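You operate a simulated robot arm through the tools that you are given. There is no shell and no other tool. Be economical: measure what you need, move in short steps, check, and stop when the job is done.

Carry out the task below with a simulated robot arm. There is one attempt and no reset: what you move stays moved.

## Task
Take the teal bracket and leave it on the middle shelf of the door rack. Then press the next button two times. Then turn the air knob to 20 %. Then press the test stand button two times. Keep to this order. Set down upright: teal bracket.

The check looks at the end state, three seconds after you hand in, the way a careful person would. Anything else that was tipped, shoved, dropped, spilled or broken makes it a failure.

## Robot
A 7-joint arm with a two-finger parallel gripper on a trunk, on a base that drives. Base frame: it is fixed to the floor where the robot stands at the start and does not move with it; the origin is under the middle of the robot, x ahead of it, y to its left, z up; the surface under the hand at the start is at about z = 1155. Readings come in mm, rad, newtons and seconds.
With the tool pointing down near the work surface it reaches from about 300 to 720 mm from the robot's upright axis, wherever it stands. Its first joint turns from -2.897 to 2.897 rad. Places, roughly: air knob [1500, 1100, 700]; middle shelf of the door rack [200, -4000, 1200]; next button [1900, 2300, 1100]; teal bracket (6x8x7 cm) [600, 0, 1200]; test stand button [1500, 4500, 800]. Payload 3.43 kg.
The tool frame sits at the grasp point between the pads (the TCP): z along the fingers, y along the line on which they close. The tips reach 30 mm beyond it. The gripper opens to 94 mm. The fingers are 28 mm wide and 10 mm thick; the gripper's body (50 by 96 mm) begins 55 mm behind the TCP.
Orientation is that of the tool frame in the base frame, as a unit quaternion [x, y, z, w]. With the fingers straight down and closing along the base's y, the tool's x points along the base's -x, its y along +y and its z along -z.

## Interface
- The arm moves only by the tool send_rows. Its argument "deltas" is a list of rows, each a list of 7 numbers: the turn, a rotation vector about the tool's x, y, z in rad, then the shift along the tool's x, y, z in mm, then the finger opening in mm, from 0 to 94. In form: [[ax, ay, az, tx, ty, tz, hand], ...]. A call has 1 to 12 rows; each row shifts and turns the commanded pose from where the row before left it, along the tool's axes as they then stand. A row lasts 0.2 s, in which the tool goes at most 50 mm and 0.15 rad; a call with a longer step from one row to the next is refused whole, and so is a gripper value outside its range. A pose out of reach is approached as far as the arm can. The call stops where the force on the tool passes 40 N (or 10 N more than at its start, if that is more) or the arm is blocked; 0.2 s more then pass. The fingers move at their own pace (about 108 mm/s each) and stop on an object; they squeeze with about 26 N. The grip force told is the motor's: it shows also when the fingers shut on nothing. Time passes only in rows, and 0.2 s behind the last, so rows that do not move let the fingers close. It gives the time, the measured TCP pose, the force on the tool (base axes), the opening and the grip force at its end, in the units of the frame above (readings bear some noise), with the torque about the TCP (base axes, N m) and any sound that the robot's microphone picked up.
- Cameras (640 x 400 px; columns grow to the right, rows downward): "scene" is now at [404.8, -67.9, 1524]; the picture's right is [0.00, -0.17, 0.99], its down [-0.46, 0.87, 0.15] and it looks along [-0.89, -0.45, -0.08] (base axes); focal length 214 px, centre (320, 200). "wrist" rides on the gripper at [76, 14, -102] in the tool frame; the picture's right is [-0.18, 0.98, 0.00], its down [-0.75, -0.14, -0.64] and it looks along [-0.63, -0.12, 0.77] (tool axes); focal length 243 px, centre (320, 200). There is no depth. A picture from a camera that has moved, and an enlarged one, comes with that camera's place and axes in the base frame and with its lens.
- snapshot(camera): a new picture of that camera. The clock stands still meanwhile.
- raise_lower(by): slides the trunk up (or, below 0, down) by that many mm; the arm and the scene camera ride with it, the base frame stays. It gives what a move gives, with no picture.
- base_move(legs): drives the robot by 1 to 6 legs, each [ahead, left, turn to the left] in mm, mm and rad, along the robot's own axes; the way and the turn of a leg run together, so that a leg with both is an arc; at most 1500 mm and 3.142 rad a leg. The arm and the cameras ride along, it lands a little off, and it stops where it bumps. It gives what a move gives.
- aim_head(pan, tilt): turns the head with the scene camera to pan (to the left, within 1.396 rad either way) and tilt (down, from -0.506 to 1.204), counted from straight ahead of the robot. It gives what a move gives.
- zoom(camera, box): a new picture of the part [left, top, right, bottom] of that camera's present view, enlarged. The clock stands still meanwhile.
- finish_job(): hands the job in; it is judged then, once.

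Go step by step. Nothing tells you exact positions but the pictures and the camera data: compare them with the known pose of the tool, close in by small moves and look again before you grip or let go. The budget is 165 turns and 112 pictures, counting those below and the enlarged ones. Unless the task says otherwise, let go and move clear before handing in, and close with one line.

The tools are called after "Call:" as a command line: name --pt "numbers of a row" for each row, then --argument value for the rest, lists and objects as JSON in quotes. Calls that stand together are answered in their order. send_rows: Moves the arm, as the interface text tells. Its arguments: {"type":"object","properties":{"deltas":{"type":"array","items":{"type":"array","items":{"type":"number"}}}},"required":["deltas"]} The other tools are called the same way: raise_lower (by) slides the trunk up or down; base_move (legs) drives the base; aim_head (pan, tilt) turns the head that bears the scene camera; snapshot (camera) takes a picture; zoom (camera, box) takes an enlarged picture of a part of a camera's view; finish_job () hands the job in.

At the start:

```text
t: 0.0
position: [389.7, -6.8, 1404.8]
ee_rot: [0.0, 1.0, 0.0, 0.0]
ft_force: [-0.3, 0.5, -0.3]
moment: [0.02, 0.03, -0.01]
width: 93.9
grasp_force: 0.0
trunk travel left (down, up): [-375.0, 215.0]
robot x, y, heading: [0.5, -1.3, -0.003]
head pan, tilt: [-1.4, 1.093]
```

scene: 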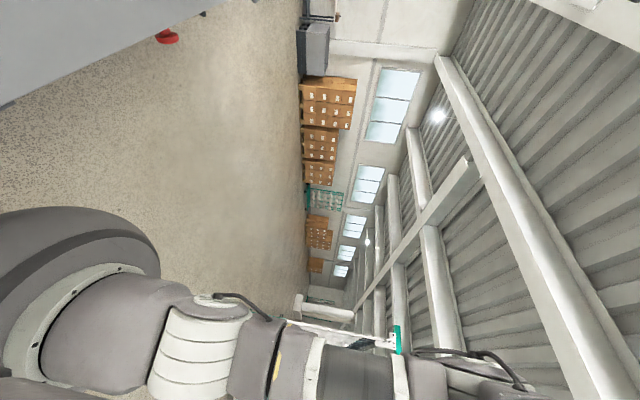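
wrist: 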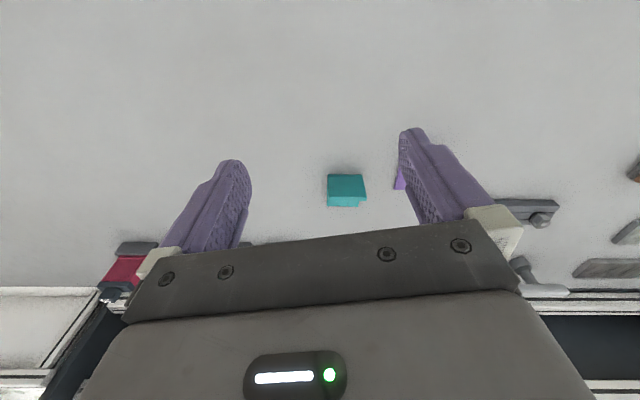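

The wrist view shows a teal block ahead at about (570, 0) on the bench, with a few other things near it. I'll turn the head to the bench to see it better.

Call:
aim_head --pan 0 --tilt 0.7

Call:
snapshot --camera "scene"

Call:
zoom --camera "wrist" --box '[240, 120, 440, 245]'

```text
t: 1.5
position: [388.9, -6.8, 1403.6]
ee_rot: [0.0, 1.0, 0.0, 0.0]
ft_force: [-0.3, -0.3, -0.3]
moment: [0.01, 0.02, -0.03]
width: 94.0
grasp_force: 0.0
trunk travel left (down, up): [-375.0, 215.0]
robot x, y, heading: [-0.6, -0.5, -0.004]
head pan, tilt: [0.0, 0.7]
```

```text
109 pictures are left
camera scene: at [434.3, -5.3, 1449.9], right [0.0, -1.0, 0.0], down [-0.76, 0.0, 0.64], along [-0.64, 0.0, -0.76], focal length 214 px, centre (320, 200)
```

scene: 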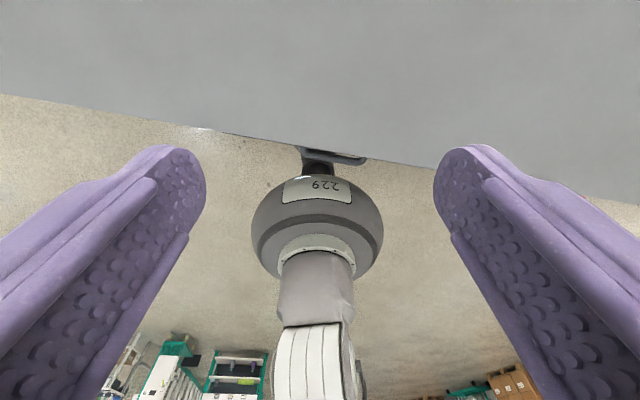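

```text
3.20 times, centred on (340, 182) of wrist
camera zoom: at [313.6, 7.4, 1505.8], right [0.18, 0.98, 0.0], down [0.75, -0.14, 0.64], along [0.63, -0.12, -0.77], focal length 776 px, centre (256, 256)
```

zoom: 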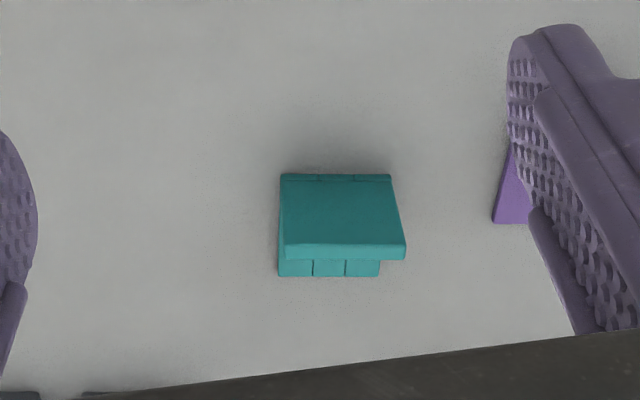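

The head camera is mounted rolled and looks back at tilt 0.7, so the wrist camera will be the main eye here. The bracket is near (555, 5). I'll move over it for a steeper look.

Call:
send_rows --pt "0 0 0 -45 0 0 94" --pt "0 0 0 -45 0 0 94" --pt "0 0 0 -40 0 0 94" --pt "0 0 0 0 0 0 94"

Call:
snapshot --camera "wrist"

Call:
aim_head --pan 0 --tilt -0.5

Call:
snapshot --camera "scene"

```text
t: 2.5
position: [518.6, -4.7, 1406.3]
ee_rot: [0.001, 1.0, 0.001, 0.001]
ft_force: [0.8, 0.7, 0.5]
moment: [0.01, -0.01, 0.01]
width: 93.7
grasp_force: 0.1
trunk travel left (down, up): [-375.0, 215.0]
robot x, y, heading: [2.7, 0.2, -0.002]
head pan, tilt: [0.0, 0.7]
```

```text
107 pictures are left
camera wrist: at [442.1, 8.5, 1507.1], right [0.18, 0.98, 0.0], down [0.75, -0.14, 0.64], along [0.63, -0.12, -0.77], focal length 243 px, centre (320, 200)
```

wrist: 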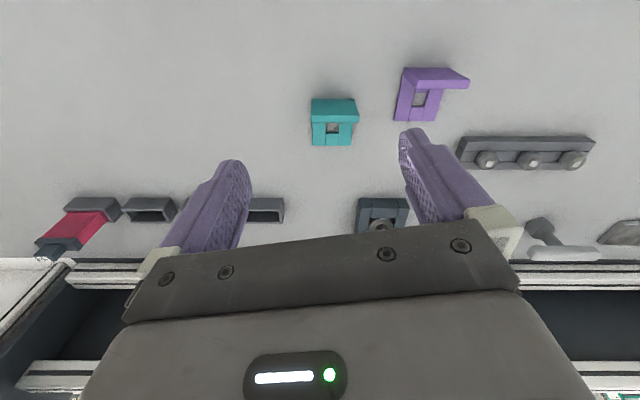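

```text
t: 3.9
position: [520.1, -5.1, 1405.2]
ee_rot: [0.0, 1.0, 0.0, 0.001]
ft_force: [0.0, -0.2, 0.2]
moment: [0.01, 0.0, -0.05]
width: 93.8
grasp_force: 0.1
trunk travel left (down, up): [-375.0, 215.0]
robot x, y, heading: [1.0, -0.4, 0.0]
head pan, tilt: [0.0, -0.499]
```

```text
106 pictures are left
camera scene: at [667.9, -4.1, 1468.3], right [0.0, -1.0, 0.0], down [-0.88, 0.0, -0.48], along [0.48, 0.0, -0.88], focal length 214 px, centre (320, 200)
```

scene: 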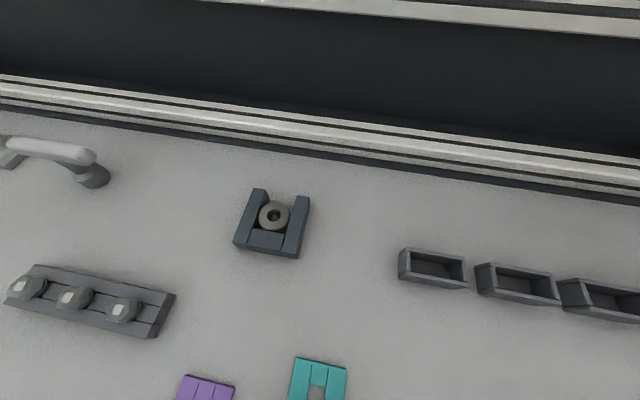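

The bracket is U-shaped or an arch. A head view straight down will give a clean plan of it.

Call:
aim_head --pan 0 --tilt 0.0

Call:
snapshot --camera "scene"

Call:
zoom --camera "wrist" --box '[270, 60, 470, 185]'

```text
t: 4.9
position: [518.6, -5.2, 1404.6]
ee_rot: [0.0, 1.0, 0.0, 0.001]
ft_force: [0.8, -0.1, 0.5]
moment: [0.01, 0.0, 0.03]
width: 94.1
grasp_force: 0.1
trunk travel left (down, up): [-375.0, 215.0]
robot x, y, heading: [1.0, 2.6, -0.003]
head pan, tilt: [0.0, 0.0]
```

```text
105 pictures are left
camera scene: at [628.0, -4.1, 1445.4], right [0.0, -1.0, 0.0], down [-1.0, 0.0, 0.0], along [0.0, 0.0, -1.0], focal length 214 px, centre (320, 200)
```

scene: 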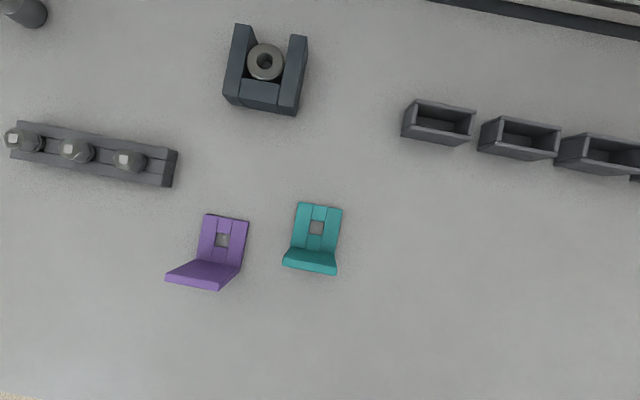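

```text
3.20 times, centred on (370, 122) of wrist
camera zoom: at [443.3, 8.6, 1506.5], right [0.18, 0.98, 0.0], down [0.75, -0.14, 0.64], along [0.63, -0.12, -0.77], focal length 776 px, centre (160, 448)
```

zoom: 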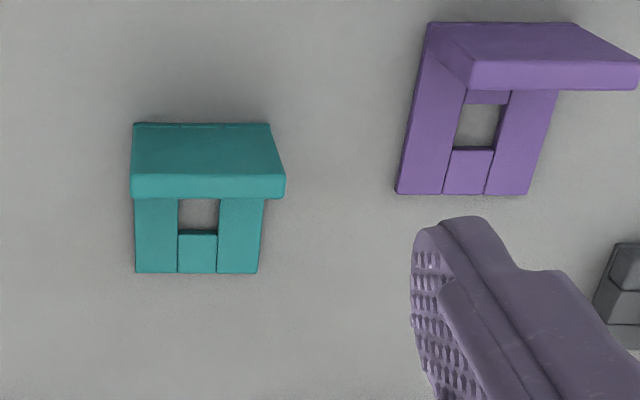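

The bracket is an L: a flat base plate pointing ahead, with an upright plate at its near edge, yaw about −0.155. Before choosing a grasp I'll look towards the rack at −y.

Call:
zoom --camera "scene" --box '[240, 180, 400, 280]'

Call:
aim_head --pan -1.39 --tilt 0.0

Call:
snapshot --camera "scene"

```text
4.00 times, centred on (320, 230) of scene
camera zoom: at [628.0, -4.1, 1445.4], right [0.0, -1.0, 0.0], down [-1.0, 0.0, 0.0], along [0.0, 0.0, -1.0], focal length 858 px, centre (320, 80)
```

zoom: 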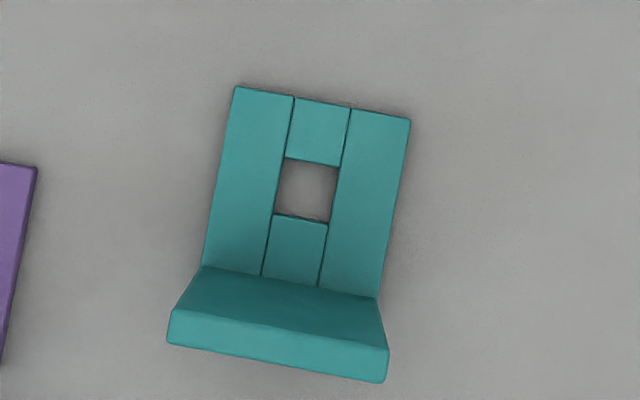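

```text
t: 6.4
position: [518.6, -5.9, 1404.5]
ee_rot: [0.0, 1.0, 0.0, 0.001]
ft_force: [0.8, -0.3, -1.0]
moment: [0.04, 0.01, 0.01]
width: 93.9
grasp_force: 0.2
trunk travel left (down, up): [-375.0, 215.0]
robot x, y, heading: [0.6, 1.9, -0.002]
head pan, tilt: [-1.389, 0.0]
```

```text
102 pictures are left
camera scene: at [627.9, -92.6, 1519.1], right [0.0, -0.18, 0.98], down [-1.0, 0.0, 0.0], along [0.0, -0.98, -0.18], focal length 214 px, centre (320, 200)
```

scene: 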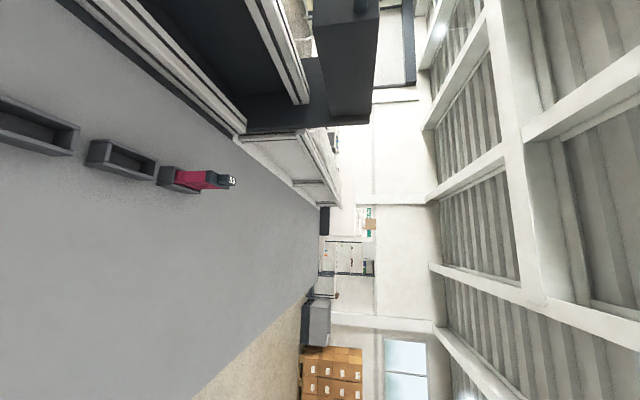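

Bracket's upright plate is centred near (558, 7), about 9 mm thick, yaw −0.18. I'll zoom on the area where the rack should be.

Call:
zoom --camera "scene" --box '[300, 190, 396, 250]'

```text
6.67 times, centred on (348, 220) of scene
camera zoom: at [627.9, -92.6, 1519.1], right [0.0, -0.18, 0.98], down [-1.0, 0.0, 0.0], along [0.0, -0.98, -0.18], focal length 1430 px, centre (133, 67)
```

zoom: 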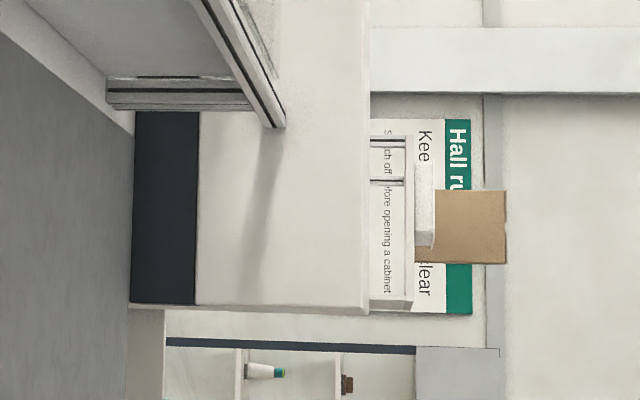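

The rack looks like shelves with roughly 270 mm gaps, opening towards +y, so I'll hold the bracket with the tool pitched 45° forward. The pads go across the 6 cm width of the upright plate. Next I turn the tool and go to a pregrasp point.

Call:
send_rows --pt "0 0 0.09 0 0 0 94" --pt "0 0 0.09 0 0 0 94" --pt "0 -0.131 0 0 0 0 94" --pt "0 -0.131 0 0 0 0 94" --pt "0 -0.131 0 0 0 0 94" --pt "0 -0.131 0 0 0 0 94" --pt "0 -0.131 0 0 0 0 94" --pt "0 -0.131 0 0 0 0 94" --pt "0 0 0 0 0 0 94"

Call:
send_rows --pt "0 0 0 30 5 23 94" --pt "0 0 0 30 5 23 94" --pt "0 0 0 30 5 22 94" --pt "0 0 0 29 4 22 94" --pt "0 0 0 0 0 0 94"

Call:
snapshot --camera "wrist"

Call:
aim_head --pan 0 --tilt 0.0

Call:
snapshot --camera "scene"

```text
t: 8.4
position: [520.2, -5.1, 1404.4]
ee_rot: [0.082, 0.92, -0.033, 0.382]
ft_force: [-0.4, -0.1, -0.2]
moment: [0.02, -0.05, 0.01]
width: 94.1
grasp_force: 0.0
trunk travel left (down, up): [-375.0, 215.0]
robot x, y, heading: [3.6, -2.1, 0.0]
head pan, tilt: [-1.389, 0.0]
```

```text
t: 9.6
position: [501.8, 14.5, 1254.9]
ee_rot: [0.083, 0.92, -0.035, 0.382]
ft_force: [-0.4, 0.3, 0.5]
moment: [0.0, -0.01, 0.01]
width: 94.1
grasp_force: 0.1
trunk travel left (down, up): [-375.0, 215.0]
robot x, y, heading: [0.7, -1.9, -0.001]
head pan, tilt: [-1.389, 0.0]
```

```text
100 pictures are left
camera wrist: at [379.7, 51.3, 1271.7], right [0.3, 0.94, 0.13], down [0.05, -0.15, 0.99], along [0.95, -0.29, -0.09], focal length 243 px, centre (320, 200)
```

wrist: 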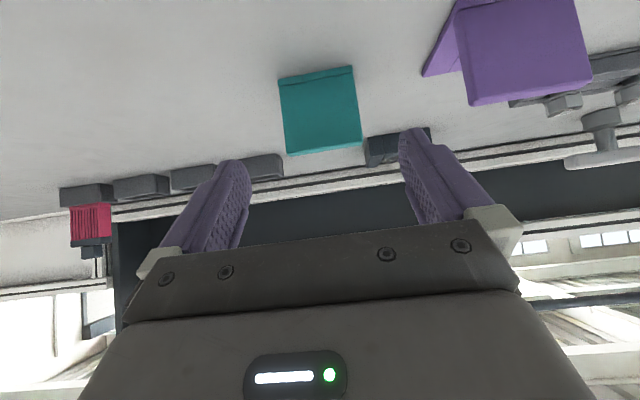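

```text
t: 11.1
position: [501.8, 14.7, 1254.5]
ee_rot: [0.083, 0.92, -0.034, 0.382]
ft_force: [-0.2, 0.1, -0.2]
moment: [0.0, -0.01, 0.0]
width: 94.1
grasp_force: 0.2
trunk travel left (down, up): [-375.0, 215.0]
robot x, y, heading: [0.6, -1.4, -0.001]
head pan, tilt: [0.0, 0.0]
```

```text
99 pictures are left
camera scene: at [549.2, 6.9, 1360.9], right [-0.18, -0.98, 0.0], down [-0.7, 0.13, -0.71], along [0.7, -0.13, -0.71], focal length 214 px, centre (320, 200)
```

scene: 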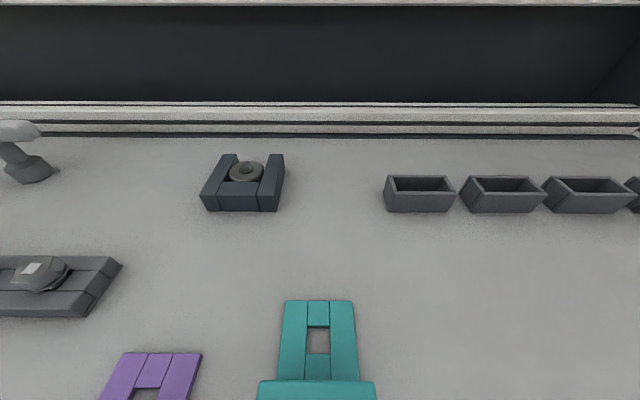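

The head camera rides on the hand, above the fingers and looking along them, so it is handy for aiming. The hand is centred on the bracket within 2–3 mm; I move in about 80 mm along the fingers and close.

Call:
send_rows --pt "0 0 0 -1 1.2 27 94" --pt "0 0 0 -1 1.2 27 94" --pt "0 0 0 0 0 25 94" --pt "0 0 0 0 0 0 94"

Call:
snapshot --camera "wrist"

Call:
snapshot --camera "scene"

```text
t: 12.1
position: [556.7, 9.9, 1202.0]
ee_rot: [0.083, 0.92, -0.034, 0.382]
ft_force: [0.7, -0.5, 0.2]
moment: [-0.01, -0.01, -0.01]
width: 93.9
grasp_force: 0.0
trunk travel left (down, up): [-375.0, 215.0]
robot x, y, heading: [-4.5, 0.5, -0.004]
head pan, tilt: [0.0, 0.0]
```

```text
98 pictures are left
camera wrist: at [435.6, 45.6, 1219.0], right [0.3, 0.94, 0.13], down [0.05, -0.15, 0.99], along [0.95, -0.29, -0.09], focal length 243 px, centre (320, 200)
```

wrist: 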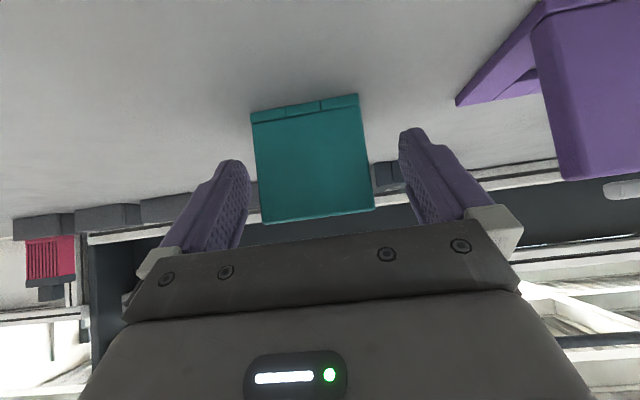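

```text
97 pictures are left
camera scene: at [604.3, 1.7, 1308.3], right [-0.18, -0.98, 0.0], down [-0.69, 0.13, -0.71], along [0.7, -0.13, -0.71], focal length 214 px, centre (320, 200)
```

scene: 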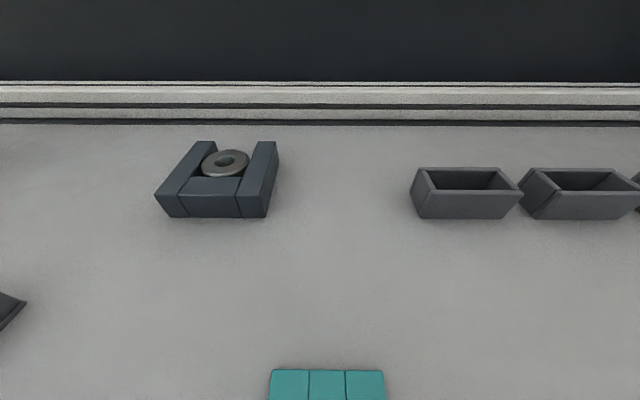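

The TCP sits about 10 mm short of the plate's mid-thickness and about 3 mm off sideways. I correct that and close.

Call:
send_rows --pt "0 0 0 -7 -3 7 94" --pt "0 0 0 0 0 0 94" --pt "0 0 0 0 0 0 50" --pt "0 0 0 0 0 0 50" --pt "0 0 0 0 0 0 50" --pt "0 0 0 0 0 0 50"

Call:
snapshot --camera "wrist"

```text
t: 13.5
position: [565.8, 4.1, 1201.3]
ee_rot: [0.083, 0.92, -0.034, 0.382]
ft_force: [-0.7, 0.4, 0.5]
moment: [0.01, 0.01, -0.04]
width: 63.6
grasp_force: 25.8
trunk travel left (down, up): [-375.0, 215.0]
robot x, y, heading: [-0.4, -1.1, -0.002]
head pan, tilt: [0.0, 0.0]
```

```text
96 pictures are left
camera wrist: at [445.4, 40.6, 1219.3], right [0.3, 0.94, 0.13], down [0.05, -0.15, 0.99], along [0.95, -0.29, -0.1], focal length 243 px, centre (320, 200)
```

wrist: 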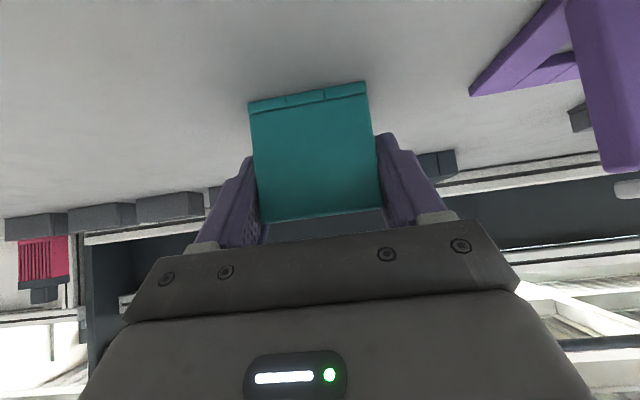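

The bracket is gripped at 63.6 mm opening. I lift it straight up and look.

Call:
send_rows --pt "0 0 0 -10 0 -10 50" --pt "0 0 0 -20 0 -20 50" --pt "0 0 0 -25 0 -25 50" --pt "0 0 0 -25 0 -25 50" --pt "0 0 0 -25 0 -25 50" --pt "0 0 0 0 0 0 50"

Call:
snapshot --camera "wrist"

```text
t: 14.9
position: [571.9, 1.7, 1349.5]
ee_rot: [0.083, 0.92, -0.034, 0.382]
ft_force: [-0.4, 0.2, -2.2]
moment: [-0.01, 0.02, 0.01]
width: 63.7
grasp_force: 26.1
trunk travel left (down, up): [-375.0, 215.0]
robot x, y, heading: [3.2, -3.3, -0.003]
head pan, tilt: [0.0, 0.0]
```

```text
95 pictures are left
camera wrist: at [450.8, 38.0, 1367.5], right [0.3, 0.94, 0.13], down [0.05, -0.15, 0.99], along [0.95, -0.29, -0.1], focal length 243 px, centre (320, 200)
```

wrist: 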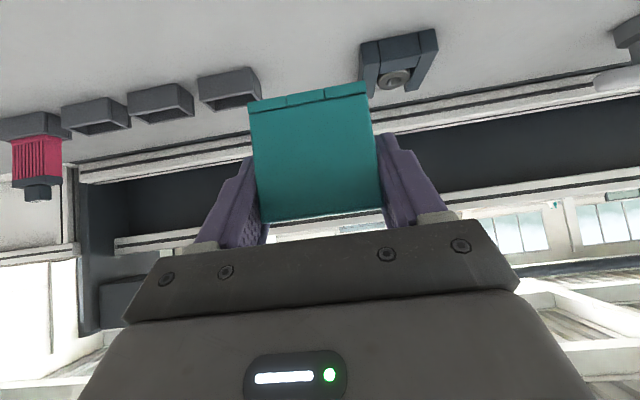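

Bracket is held upright and level. I retract the arm, back off from the bench a little and look toward −y before driving.

Call:
send_rows --pt "0 0 0 33 0 -33 50" --pt "0 0 0 33 0 -33 50" --pt "0 0 0 33 0 -33 50" --pt "0 0 0 20 0 -20 50" --pt "0 0 0 0 0 0 50"

Call:
aim_head --pan -1.39 --tilt -0.2

Call:
snapshot --camera "scene"

```text
t: 16.1
position: [405.8, 36.2, 1350.6]
ee_rot: [0.084, 0.921, -0.036, 0.38]
ft_force: [-0.6, 0.1, -0.8]
moment: [0.04, 0.02, -0.01]
width: 63.7
grasp_force: 25.7
trunk travel left (down, up): [-375.0, 215.0]
robot x, y, heading: [-1.3, -1.3, -0.003]
head pan, tilt: [0.0, 0.0]
```

```text
t: 17.6
position: [405.3, 35.6, 1350.9]
ee_rot: [0.083, 0.921, -0.035, 0.38]
ft_force: [0.3, 0.5, -1.9]
moment: [0.01, 0.03, 0.02]
width: 63.8
grasp_force: 26.1
trunk travel left (down, up): [-375.0, 215.0]
robot x, y, heading: [-0.3, 1.3, -0.002]
head pan, tilt: [-1.389, -0.201]
```

```text
94 pictures are left
camera scene: at [398.3, -44.8, 1523.0], right [-0.72, -0.05, 0.7], down [-0.69, -0.07, -0.72], along [0.09, -1.0, 0.02], focal length 214 px, centre (320, 200)
```

scene: 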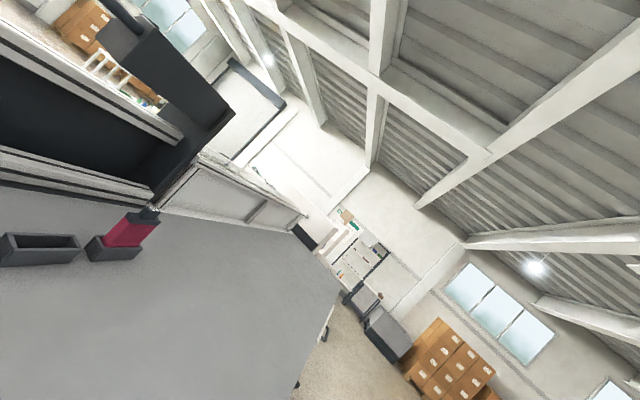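

The rack lies down the aisle past the bench end. I back off 300 mm, turn right and drive 1.5 m, then look ahead.

Call:
base_move --legs '[[-300, 0, 0], [0, 0, -1.571], [1500, 0, 0]]'

Call:
aim_head --pan 0 --tilt -0.5

Call:
snapshot --camera "scene"

```text
t: 29.3
position: [-164.1, -1753.4, 1350.1]
ee_rot: [0.677, 0.629, -0.28, 0.26]
ft_force: [-0.1, 0.7, -1.8]
moment: [0.03, 0.0, 0.01]
width: 63.7
grasp_force: 26.1
trunk travel left (down, up): [-375.0, 215.0]
robot x, y, heading: [-244.3, -1355.8, -1.459]
head pan, tilt: [-1.389, -0.201]
stopped in leg 3: the robot was blocked; the commanded pose is now the measured one
```

```text
t: 30.8
position: [-163.5, -1753.9, 1350.3]
ee_rot: [0.677, 0.629, -0.28, 0.259]
ft_force: [0.1, 0.2, -1.9]
moment: [0.02, 0.02, 0.0]
width: 63.9
grasp_force: 25.8
trunk travel left (down, up): [-375.0, 215.0]
robot x, y, heading: [-242.6, -1356.3, -1.463]
head pan, tilt: [0.0, -0.499]
```

```text
93 pictures are left
camera scene: at [-168.5, -1813.5, 1501.8], right [-1.0, 0.07, 0.0], down [0.02, 0.28, -0.96], along [-0.07, -0.96, -0.28], focal length 214 px, centre (320, 200)
```

scene: 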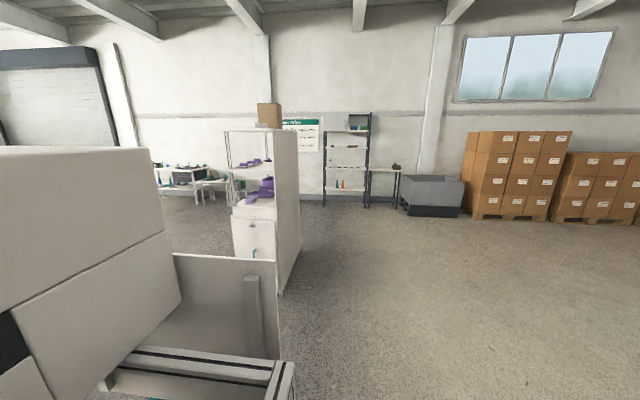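

The base was stopped by something at its front left. The white shelf unit at (265, 180) is probably the door rack. I'll zoom there and on the obstacle before moving.

Call:
zoom --camera "scene" --box '[140, 90, 428, 270]'

Call:
zoom --camera "scene" --box '[215, 120, 311, 180]'

Call:
aim_head --pan 0.0 --tilt 0.5

Call:
snapshot --camera "scene"

```text
2.22 times, centred on (284, 180) of scene
camera zoom: at [-168.5, -1813.5, 1501.8], right [-1.0, 0.07, 0.0], down [0.02, 0.28, -0.96], along [-0.07, -0.96, -0.28], focal length 477 px, centre (400, 244)
```

zoom: 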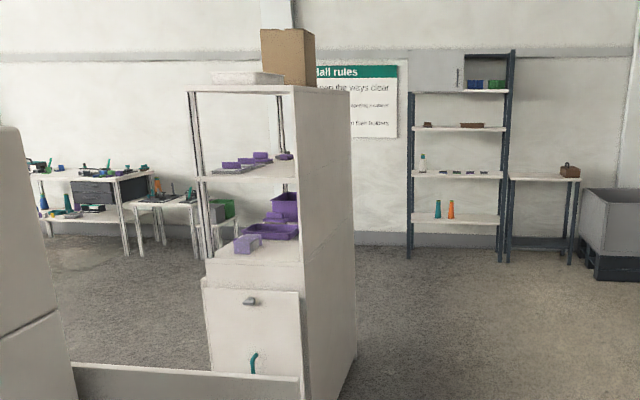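

```text
6.67 times, centred on (263, 150) of scene
camera zoom: at [-168.5, -1813.5, 1501.8], right [-1.0, 0.07, 0.0], down [0.02, 0.28, -0.96], along [-0.07, -0.96, -0.28], focal length 1430 px, centre (700, 533)
```

zoom: 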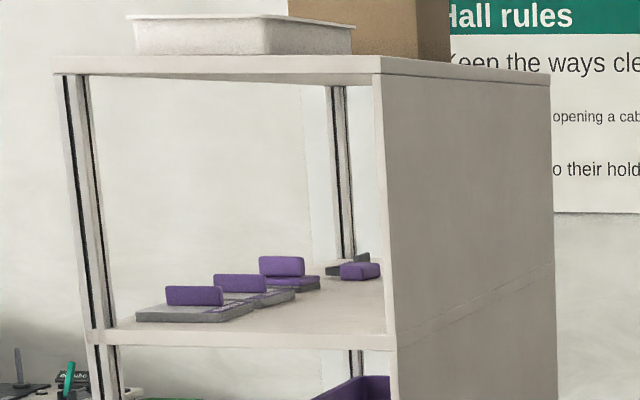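

```text
t: 32.1
position: [-162.9, -1753.3, 1351.4]
ee_rot: [0.677, 0.63, -0.28, 0.259]
ft_force: [0.7, -0.5, -1.3]
moment: [0.01, 0.0, 0.0]
width: 63.8
grasp_force: 25.8
trunk travel left (down, up): [-375.0, 215.0]
robot x, y, heading: [-241.1, -1353.0, -1.468]
head pan, tilt: [0.0, 0.499]
```

```text
90 pictures are left
camera scene: at [-165.3, -1769.5, 1424.1], right [-1.0, 0.07, 0.0], down [0.07, 0.96, -0.28], along [-0.02, -0.28, -0.96], focal length 214 px, centre (320, 200)
```

scene: 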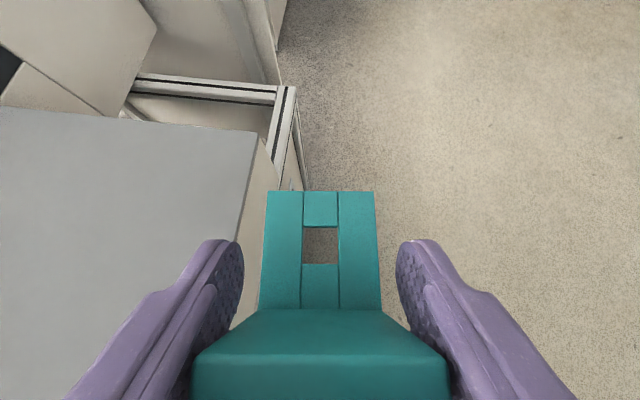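

The white unit at about (175, −4000) is the rack, and its middle shelf is the one near z 1190. My base touched the bench side, which slants. I back off, sidestep right, drive on past the bench end and look again.

Call:
base_move --legs '[[-120, 0, 0], [0, -400, 0], [0, 0, -0.105], [900, 0, 0]]'

Call:
aim_head --pan 0.35 --tilt -0.3

Call:
snapshot --camera "scene"

```text
t: 40.4
position: [-584.1, -2609.2, 1350.9]
ee_rot: [0.701, 0.602, -0.29, 0.248]
ft_force: [0.1, 0.1, -1.4]
moment: [-0.02, 0.01, 0.02]
width: 63.7
grasp_force: 25.7
trunk travel left (down, up): [-375.0, 215.0]
robot x, y, heading: [-634.1, -2205.1, -1.538]
head pan, tilt: [0.0, 0.499]
```

```text
t: 41.5
position: [-584.7, -2608.8, 1349.2]
ee_rot: [0.701, 0.602, -0.29, 0.248]
ft_force: [0.2, -0.2, -2.0]
moment: [0.0, 0.0, -0.02]
width: 64.1
grasp_force: 26.2
trunk travel left (down, up): [-375.0, 215.0]
robot x, y, heading: [-629.1, -2204.3, -1.54]
head pan, tilt: [0.351, -0.3]
```

```text
89 pictures are left
camera scene: at [-567.0, -2667.5, 1486.7], right [-0.97, -0.1, -0.24], down [0.17, 0.46, -0.87], along [0.19, -0.88, -0.43], focal length 214 px, centre (320, 200)
```

scene: 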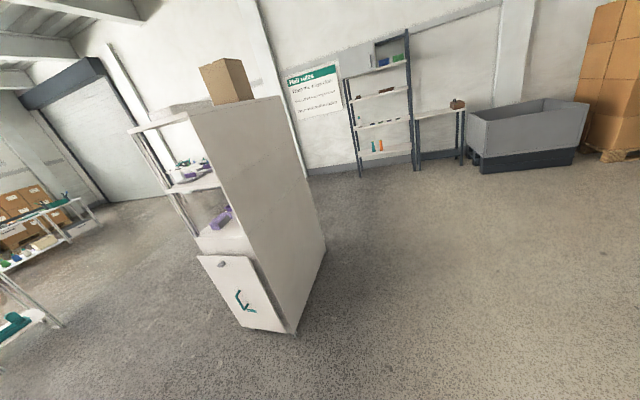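

I see the rack now: its front faces about (+0.18, +0.98), with the front edge from roughly (94, −3590) to (546, −3670). I check the floor to my left before crossing in front of it.

Call:
base_move --legs '[[450, 0, 0]]'

Call:
aim_head --pan 1.1 --tilt 0.0

Call:
snapshot --camera "scene"

```text
t: 44.2
position: [-570.8, -3050.0, 1350.6]
ee_rot: [0.701, 0.603, -0.29, 0.249]
ft_force: [-0.2, 0.7, -1.6]
moment: [0.0, -0.03, 0.0]
width: 63.9
grasp_force: 26.3
trunk travel left (down, up): [-375.0, 215.0]
robot x, y, heading: [-618.3, -2643.7, -1.536]
head pan, tilt: [0.351, -0.3]
```

```text
t: 45.3
position: [-570.4, -3049.3, 1350.0]
ee_rot: [0.701, 0.603, -0.289, 0.248]
ft_force: [-0.1, -0.4, -1.7]
moment: [0.06, 0.01, 0.02]
width: 63.9
grasp_force: 25.9
trunk travel left (down, up): [-375.0, 215.0]
robot x, y, heading: [-614.4, -2642.7, -1.54]
head pan, tilt: [1.1, 0.0]
```

```text
88 pictures are left
camera scene: at [-494.8, -3074.9, 1492.0], right [-0.55, -0.55, -0.63], down [0.11, 0.7, -0.71], along [0.83, -0.45, -0.32], focal length 214 px, centre (320, 200)
```

scene: 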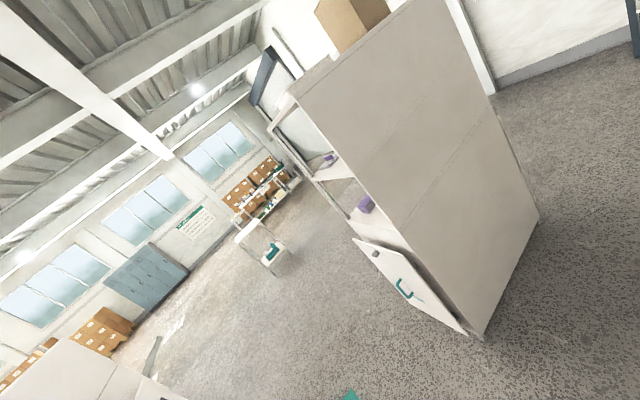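

The way in front looks open, but I want to see the near floor between the bench end and the rack too.

Call:
aim_head --pan 1.2 --tilt 0.7

Call:
snapshot --camera "scene"

```text
t: 46.3
position: [-570.4, -3049.4, 1351.0]
ee_rot: [0.701, 0.602, -0.29, 0.248]
ft_force: [0.5, 0.8, -1.3]
moment: [0.0, 0.01, -0.01]
width: 63.8
grasp_force: 26.1
trunk travel left (down, up): [-375.0, 215.0]
robot x, y, heading: [-618.8, -2644.8, -1.539]
head pan, tilt: [1.201, 0.7]
```

```text
87 pictures are left
camera scene: at [-487.9, -3023.0, 1454.2], right [-0.46, -0.6, -0.66], down [-0.49, 0.79, -0.37], along [0.74, 0.15, -0.65], focal length 214 px, centre (320, 200)
```

scene: 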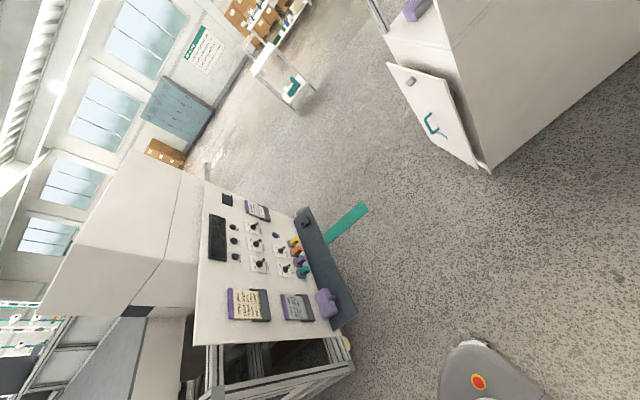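

A control console sits at the bench end, with its ledge near y ≈ −2700, so there is roughly 0.9 m between it and the rack. I'll approach obliquely, stopping near (−60, −3050) with heading −1.2, then look into the shelf.

Call:
base_move --legs '[[400, 0, 0], [0, 545, 0], [0, 0, 0.33]]'

Call:
aim_head --pan 0.0 --tilt -0.3

Call:
snapshot --camera "scene"

```text
t: 52.6
position: [117.8, -3395.1, 1350.0]
ee_rot: [0.592, 0.709, -0.245, 0.292]
ft_force: [0.6, 0.4, -1.7]
moment: [-0.05, 0.01, 0.01]
width: 63.8
grasp_force: 26.3
trunk travel left (down, up): [-375.0, 215.0]
robot x, y, heading: [-59.8, -3026.3, -1.211]
head pan, tilt: [1.201, 0.7]
```

```text
t: 54.0
position: [118.6, -3395.7, 1352.0]
ee_rot: [0.592, 0.709, -0.246, 0.293]
ft_force: [-0.5, 0.4, -1.9]
moment: [0.02, -0.03, -0.01]
width: 63.7
grasp_force: 25.4
trunk travel left (down, up): [-375.0, 215.0]
robot x, y, heading: [-58.4, -3027.4, -1.212]
head pan, tilt: [0.0, -0.3]
```

```text
86 pictures are left
camera scene: at [127.8, -3452.6, 1483.3], right [-0.98, -0.18, 0.0], down [-0.08, 0.46, -0.88], along [0.16, -0.87, -0.47], focal length 214 px, centre (320, 200)
```

scene: 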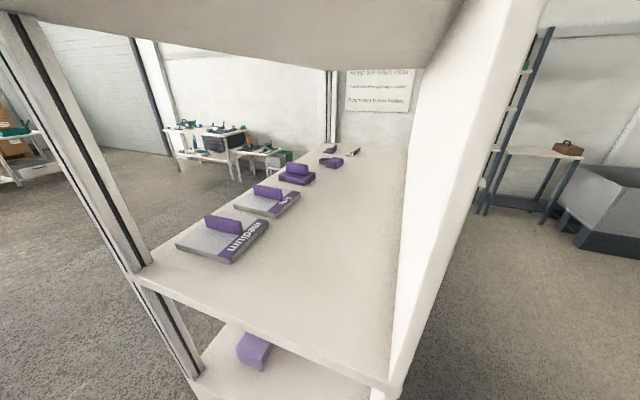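

Clear view: the middle shelf's right half is empty. I take a wrist view to pin down the shelf height.

Call:
snapshot --camera "wrist"

Call:
zoom --camera "scene" --box '[120, 220, 408, 400]'

```text
85 pictures are left
camera wrist: at [110.2, -3268.6, 1368.7], right [0.99, 0.05, 0.13], down [-0.12, -0.1, 0.99], along [0.06, -0.99, -0.1], focal length 243 px, centre (320, 200)
```

wrist: 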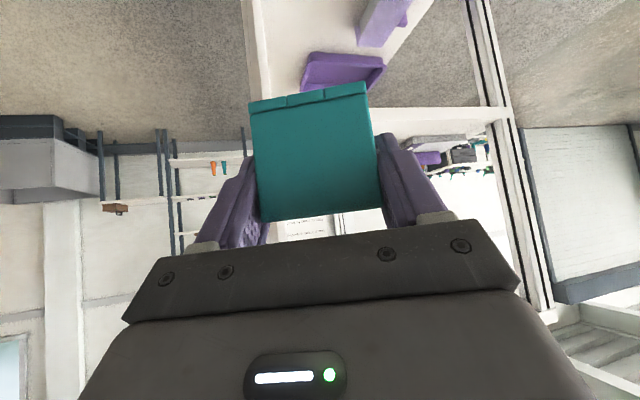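

```text
2.22 times, centred on (264, 310) of scene
camera zoom: at [127.8, -3452.6, 1483.3], right [-0.98, -0.18, 0.0], down [-0.08, 0.46, -0.88], along [0.16, -0.87, -0.47], focal length 477 px, centre (444, -44)
```

zoom: 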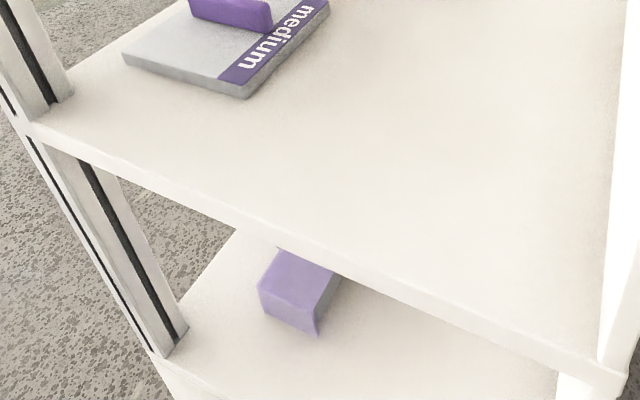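

The shelf height comes out around 1215 ± 15 and my target spot for the plate is about (196, −3657), clear of the tiles. I lower a little, drive 130 mm ahead, then re-check.

Call:
send_rows --pt "0 0 0 14 0 14 50" --pt "0 0 0 14 0 14 50" --pt "0 0 0 0 0 0 50"

Call:
base_move --legs '[[130, 0, 0]]'

Call:
snapshot --camera "wrist"

Call:
snapshot --camera "scene"

```text
t: 54.8
position: [127.7, -3408.5, 1317.1]
ee_rot: [0.594, 0.709, -0.245, 0.292]
ft_force: [0.1, 0.3, -1.0]
moment: [0.03, 0.02, -0.01]
width: 63.9
grasp_force: 25.8
out of reach, approached as far as the arm can: row 1, 2
trunk travel left (down, up): [-375.0, 215.0]
robot x, y, heading: [-61.5, -3027.9, -1.213]
head pan, tilt: [0.0, -0.3]
```

```text
t: 56.1
position: [173.7, -3532.3, 1316.4]
ee_rot: [0.593, 0.71, -0.244, 0.291]
ft_force: [-0.1, -0.7, -2.0]
moment: [0.06, 0.0, -0.02]
width: 64.0
grasp_force: 26.3
trunk travel left (down, up): [-375.0, 215.0]
robot x, y, heading: [-13.4, -3150.1, -1.209]
head pan, tilt: [0.0, -0.3]
```

```text
83 pictures are left
camera wrist: at [166.4, -3406.0, 1334.3], right [0.99, 0.05, 0.13], down [-0.12, -0.11, 0.99], along [0.06, -0.99, -0.1], focal length 243 px, centre (320, 200)
```

wrist: 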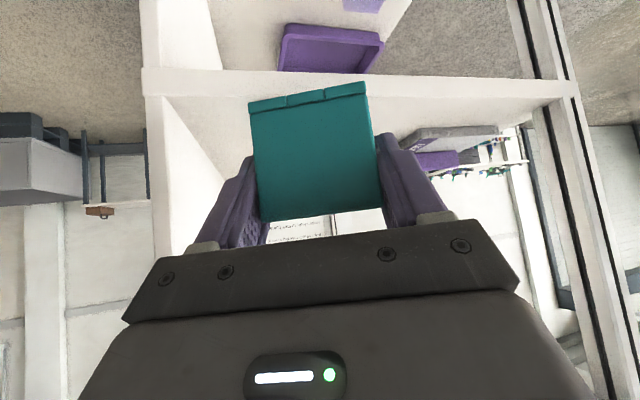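

```text
82 pictures are left
camera scene: at [184.2, -3590.2, 1448.5], right [-0.98, -0.18, 0.0], down [-0.09, 0.46, -0.88], along [0.16, -0.87, -0.47], focal length 214 px, centre (320, 200)
```

scene: 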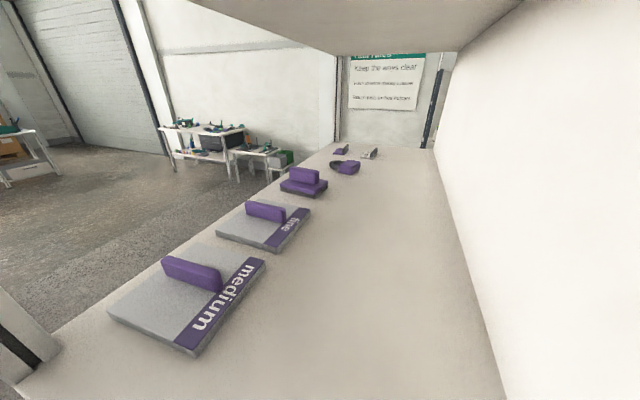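

The shelf may be nearer z 1235, so the bracket clears it by about 30 mm. I move in about 120 mm horizontally at this height.

Call:
send_rows --pt "0 0 0 -21.7 -2.7 21.7 50" --pt "0 0 0 -21.7 -2.7 21.7 50" --pt "0 0 0 -21.7 -2.7 21.7 50" --pt "0 0 0 -21.7 -2.7 21.7 50" --pt "0 0 0 0 0 0 50"

Call:
snapshot --camera "wrist"

Call:
aim_head --pan 0.0 --tilt 0.4

Call:
snapshot --camera "scene"

```text
t: 57.3
position: [181.9, -3653.0, 1316.6]
ee_rot: [0.592, 0.71, -0.246, 0.293]
ft_force: [0.6, -0.2, -1.9]
moment: [0.02, 0.0, 0.02]
width: 64.0
grasp_force: 26.2
trunk travel left (down, up): [-375.0, 215.0]
robot x, y, heading: [-12.7, -3150.9, -1.211]
head pan, tilt: [0.0, -0.3]
```

```text
81 pictures are left
camera wrist: at [174.6, -3527.6, 1334.9], right [0.99, 0.05, 0.13], down [-0.12, -0.11, 0.99], along [0.06, -0.99, -0.1], focal length 243 px, centre (320, 200)
```

wrist: 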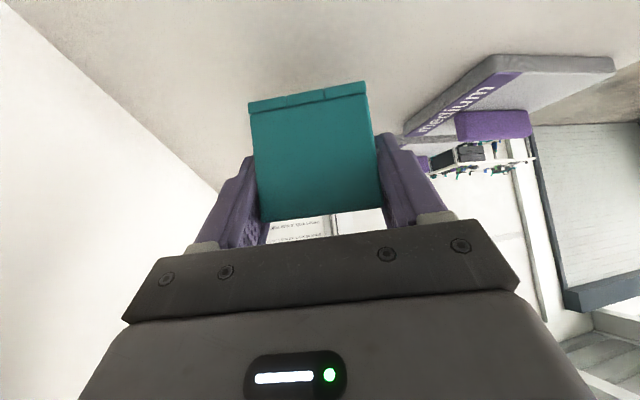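

```text
t: 58.4
position: [182.4, -3654.1, 1317.5]
ee_rot: [0.592, 0.71, -0.245, 0.292]
ft_force: [-1.3, -0.3, -1.6]
moment: [0.01, 0.05, 0.0]
width: 63.8
grasp_force: 25.9
trunk travel left (down, up): [-375.0, 215.0]
robot x, y, heading: [-11.6, -3152.9, -1.211]
head pan, tilt: [0.0, 0.4]
```

```text
80 pictures are left
camera scene: at [186.1, -3678.1, 1395.2], right [-0.98, -0.18, 0.0], down [-0.17, 0.91, -0.37], along [0.07, -0.37, -0.93], focal length 214 px, centre (320, 200)
```

scene: 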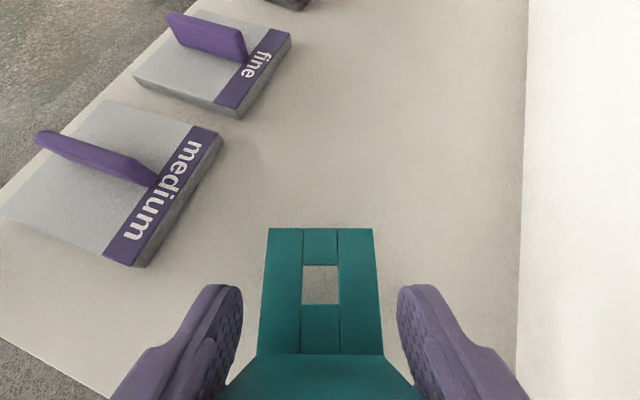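

The bracket is well over the shelf with free space all round. I lower in small steps and watch the force.

Call:
send_rows --pt "0 0 0 5 0 5 50" --pt "0 0 0 5 0 5 50" --pt "0 0 0 5 0 5 50" --pt "0 0 0 0 0 0 50"

Call:
snapshot --camera "wrist"

```text
t: 59.4
position: [183.9, -3652.4, 1293.6]
ee_rot: [0.592, 0.71, -0.244, 0.293]
ft_force: [-0.3, 1.2, -1.2]
moment: [-0.01, -0.04, -0.01]
width: 63.8
grasp_force: 25.9
trunk travel left (down, up): [-375.0, 215.0]
robot x, y, heading: [-10.1, -3150.1, -1.206]
head pan, tilt: [0.0, 0.4]
```

```text
79 pictures are left
camera wrist: at [175.3, -3526.8, 1312.3], right [0.99, 0.05, 0.13], down [-0.12, -0.11, 0.99], along [0.06, -0.99, -0.1], focal length 243 px, centre (320, 200)
```

wrist: 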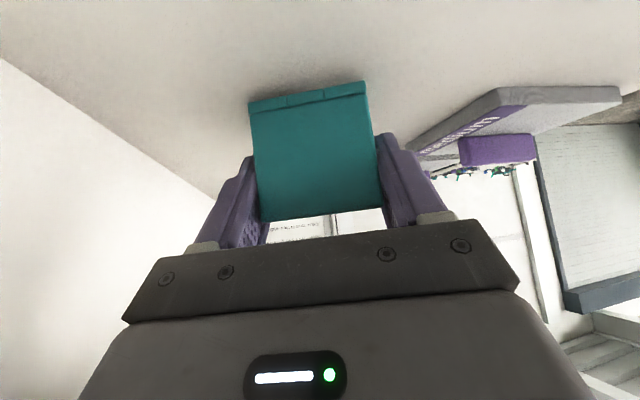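

Shelf is close now, judging by the shadow under the plate. I go on in 2 mm steps.

Call:
send_rows --pt "0 0 0 1.5 0 1.5 50" --pt "0 0 0 1.5 0 1.5 50" --pt "0 0 0 1.5 0 1.5 50" --pt "0 0 0 0 0 0 50"

Call:
send_rows --pt "0 0 0 1.5 0 1.5 50" --pt "0 0 0 1.5 0 1.5 50" --pt "0 0 0 0 0 0 50"

```text
t: 60.4
position: [184.8, -3654.2, 1287.3]
ee_rot: [0.593, 0.709, -0.245, 0.292]
ft_force: [0.1, 0.1, -1.6]
moment: [0.01, 0.05, -0.02]
width: 63.7
grasp_force: 25.9
trunk travel left (down, up): [-375.0, 215.0]
robot x, y, heading: [-8.5, -3156.3, -1.205]
head pan, tilt: [0.0, 0.4]
```

```text
t: 61.2
position: [185.1, -3653.6, 1285.0]
ee_rot: [0.592, 0.709, -0.246, 0.293]
ft_force: [0.9, -2.7, 18.3]
moment: [0.09, 0.02, 0.02]
width: 64.2
grasp_force: 26.5
trunk travel left (down, up): [-375.0, 215.0]
robot x, y, heading: [-6.8, -3153.1, -1.208]
head pan, tilt: [0.0, 0.4]
```

Contact with the shelf at 18 N. I ease off 1 mm, open and check.

Call:
send_rows --pt "0 0 0 -0.8 0 -0.8 50" --pt "0 0 0 0 0 0 70" --pt "0 0 0 0 0 0 80" --pt "0 0 0 0 0 0 94" --pt "0 0 0 0 0 0 94"

Call:
snapshot --camera "wrist"

```text
t: 62.4
position: [184.8, -3653.6, 1286.4]
ee_rot: [0.592, 0.71, -0.244, 0.293]
ft_force: [0.0, -0.4, -0.3]
moment: [0.01, -0.01, -0.02]
width: 94.0
grasp_force: 0.0
trunk travel left (down, up): [-375.0, 215.0]
robot x, y, heading: [-11.4, -3152.8, -1.208]
head pan, tilt: [0.0, 0.4]
```

```text
78 pictures are left
camera wrist: at [176.6, -3527.2, 1304.3], right [0.99, 0.05, 0.13], down [-0.12, -0.11, 0.99], along [0.06, -0.99, -0.1], focal length 243 px, centre (320, 200)
```

wrist: 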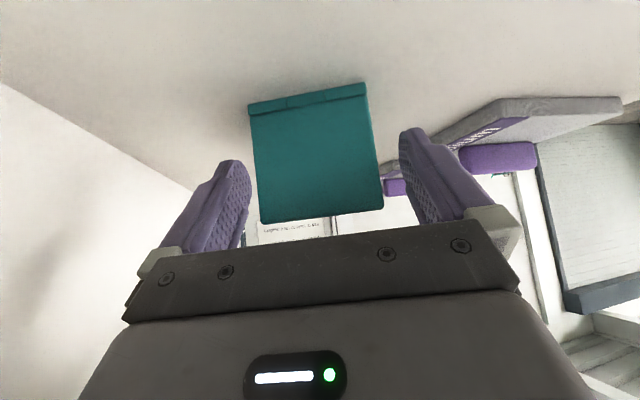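

The bracket stands free on the shelf. I retract up and back, then confirm.

Call:
send_rows --pt "0 0 0 0 0 -25 94" --pt "0 0 0 0 0 -30 94" --pt "0 0 0 5 0 -35 94" --pt "0 0 0 20 0 -30 94" --pt "0 0 0 25 0 -25 94" --pt "0 0 0 25 0 -25 94" --pt "0 0 0 0 0 0 94"

Call:
aim_head --pan 0.0 --tilt -0.2

Call:
snapshot --camera "scene"

```text
t: 64.0
position: [166.9, -3502.6, 1368.2]
ee_rot: [0.592, 0.71, -0.244, 0.291]
ft_force: [-0.5, 0.4, -0.4]
moment: [0.01, -0.02, -0.03]
width: 94.1
grasp_force: 0.0
out of reach, approached as far as the arm can: row 5, 6
trunk travel left (down, up): [-375.0, 215.0]
robot x, y, heading: [-16.2, -3153.8, -1.209]
head pan, tilt: [0.0, 0.4]
```

```text
t: 65.0
position: [166.1, -3502.4, 1368.8]
ee_rot: [0.593, 0.71, -0.245, 0.292]
ft_force: [-0.4, -0.5, 0.7]
moment: [0.0, 0.01, 0.03]
width: 94.0
grasp_force: 0.1
trunk travel left (down, up): [-375.0, 215.0]
robot x, y, heading: [-8.6, -3150.9, -1.212]
head pan, tilt: [0.0, -0.201]
```

```text
77 pictures are left
camera scene: at [176.3, -3557.4, 1492.6], right [-0.98, -0.18, 0.0], down [-0.1, 0.55, -0.83], along [0.15, -0.82, -0.56], focal length 214 px, centre (320, 200)
```

scene: 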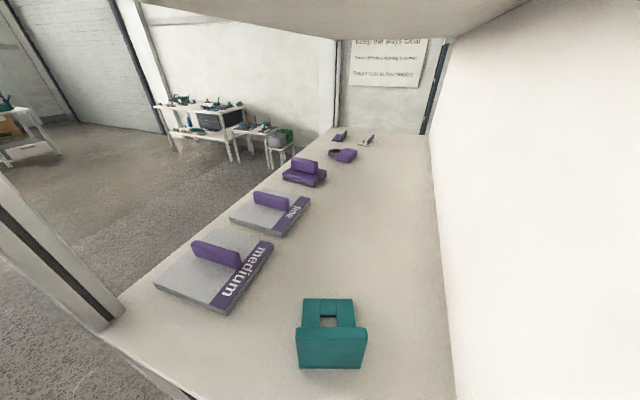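

The bracket is upright on the middle shelf. Now I leave the way I came and head for the next button, stopping to look near the start.

Call:
base_move --legs '[[-130, 0, 0], [0, -560, 0], [0, 0, 2.78], [1500, 0, 0], [1300, 0, 0]]'

Call:
aim_head --pan 0.0 --tilt -0.5

Call:
snapshot --camera "scene"

```text
t: 89.0
position: [-764.3, 2.9, 1368.6]
ee_rot: [-0.608, 0.697, 0.249, 0.287]
ft_force: [0.1, 0.6, -0.2]
moment: [0.0, 0.01, -0.01]
width: 94.1
grasp_force: 0.1
trunk travel left (down, up): [-375.0, 215.0]
robot x, y, heading: [-704.4, -387.0, 1.617]
head pan, tilt: [0.0, -0.201]
```

```text
t: 89.8
position: [-764.7, 2.0, 1369.6]
ee_rot: [-0.607, 0.697, 0.249, 0.289]
ft_force: [-0.1, -0.3, 0.8]
moment: [-0.03, -0.01, -0.04]
width: 93.9
grasp_force: 0.1
trunk travel left (down, up): [-375.0, 215.0]
robot x, y, heading: [-702.1, -381.7, 1.612]
head pan, tilt: [0.0, -0.499]
```

```text
76 pictures are left
camera scene: at [-757.6, 65.9, 1520.0], right [0.99, -0.14, 0.0], down [-0.04, -0.28, -0.96], along [0.13, 0.95, -0.29], focal length 214 px, centre (320, 200)
```

scene: 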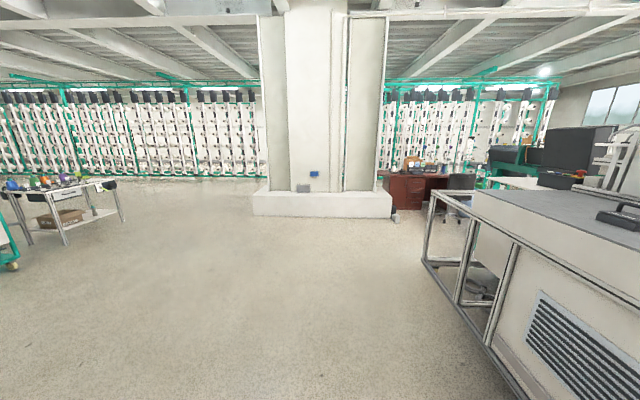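

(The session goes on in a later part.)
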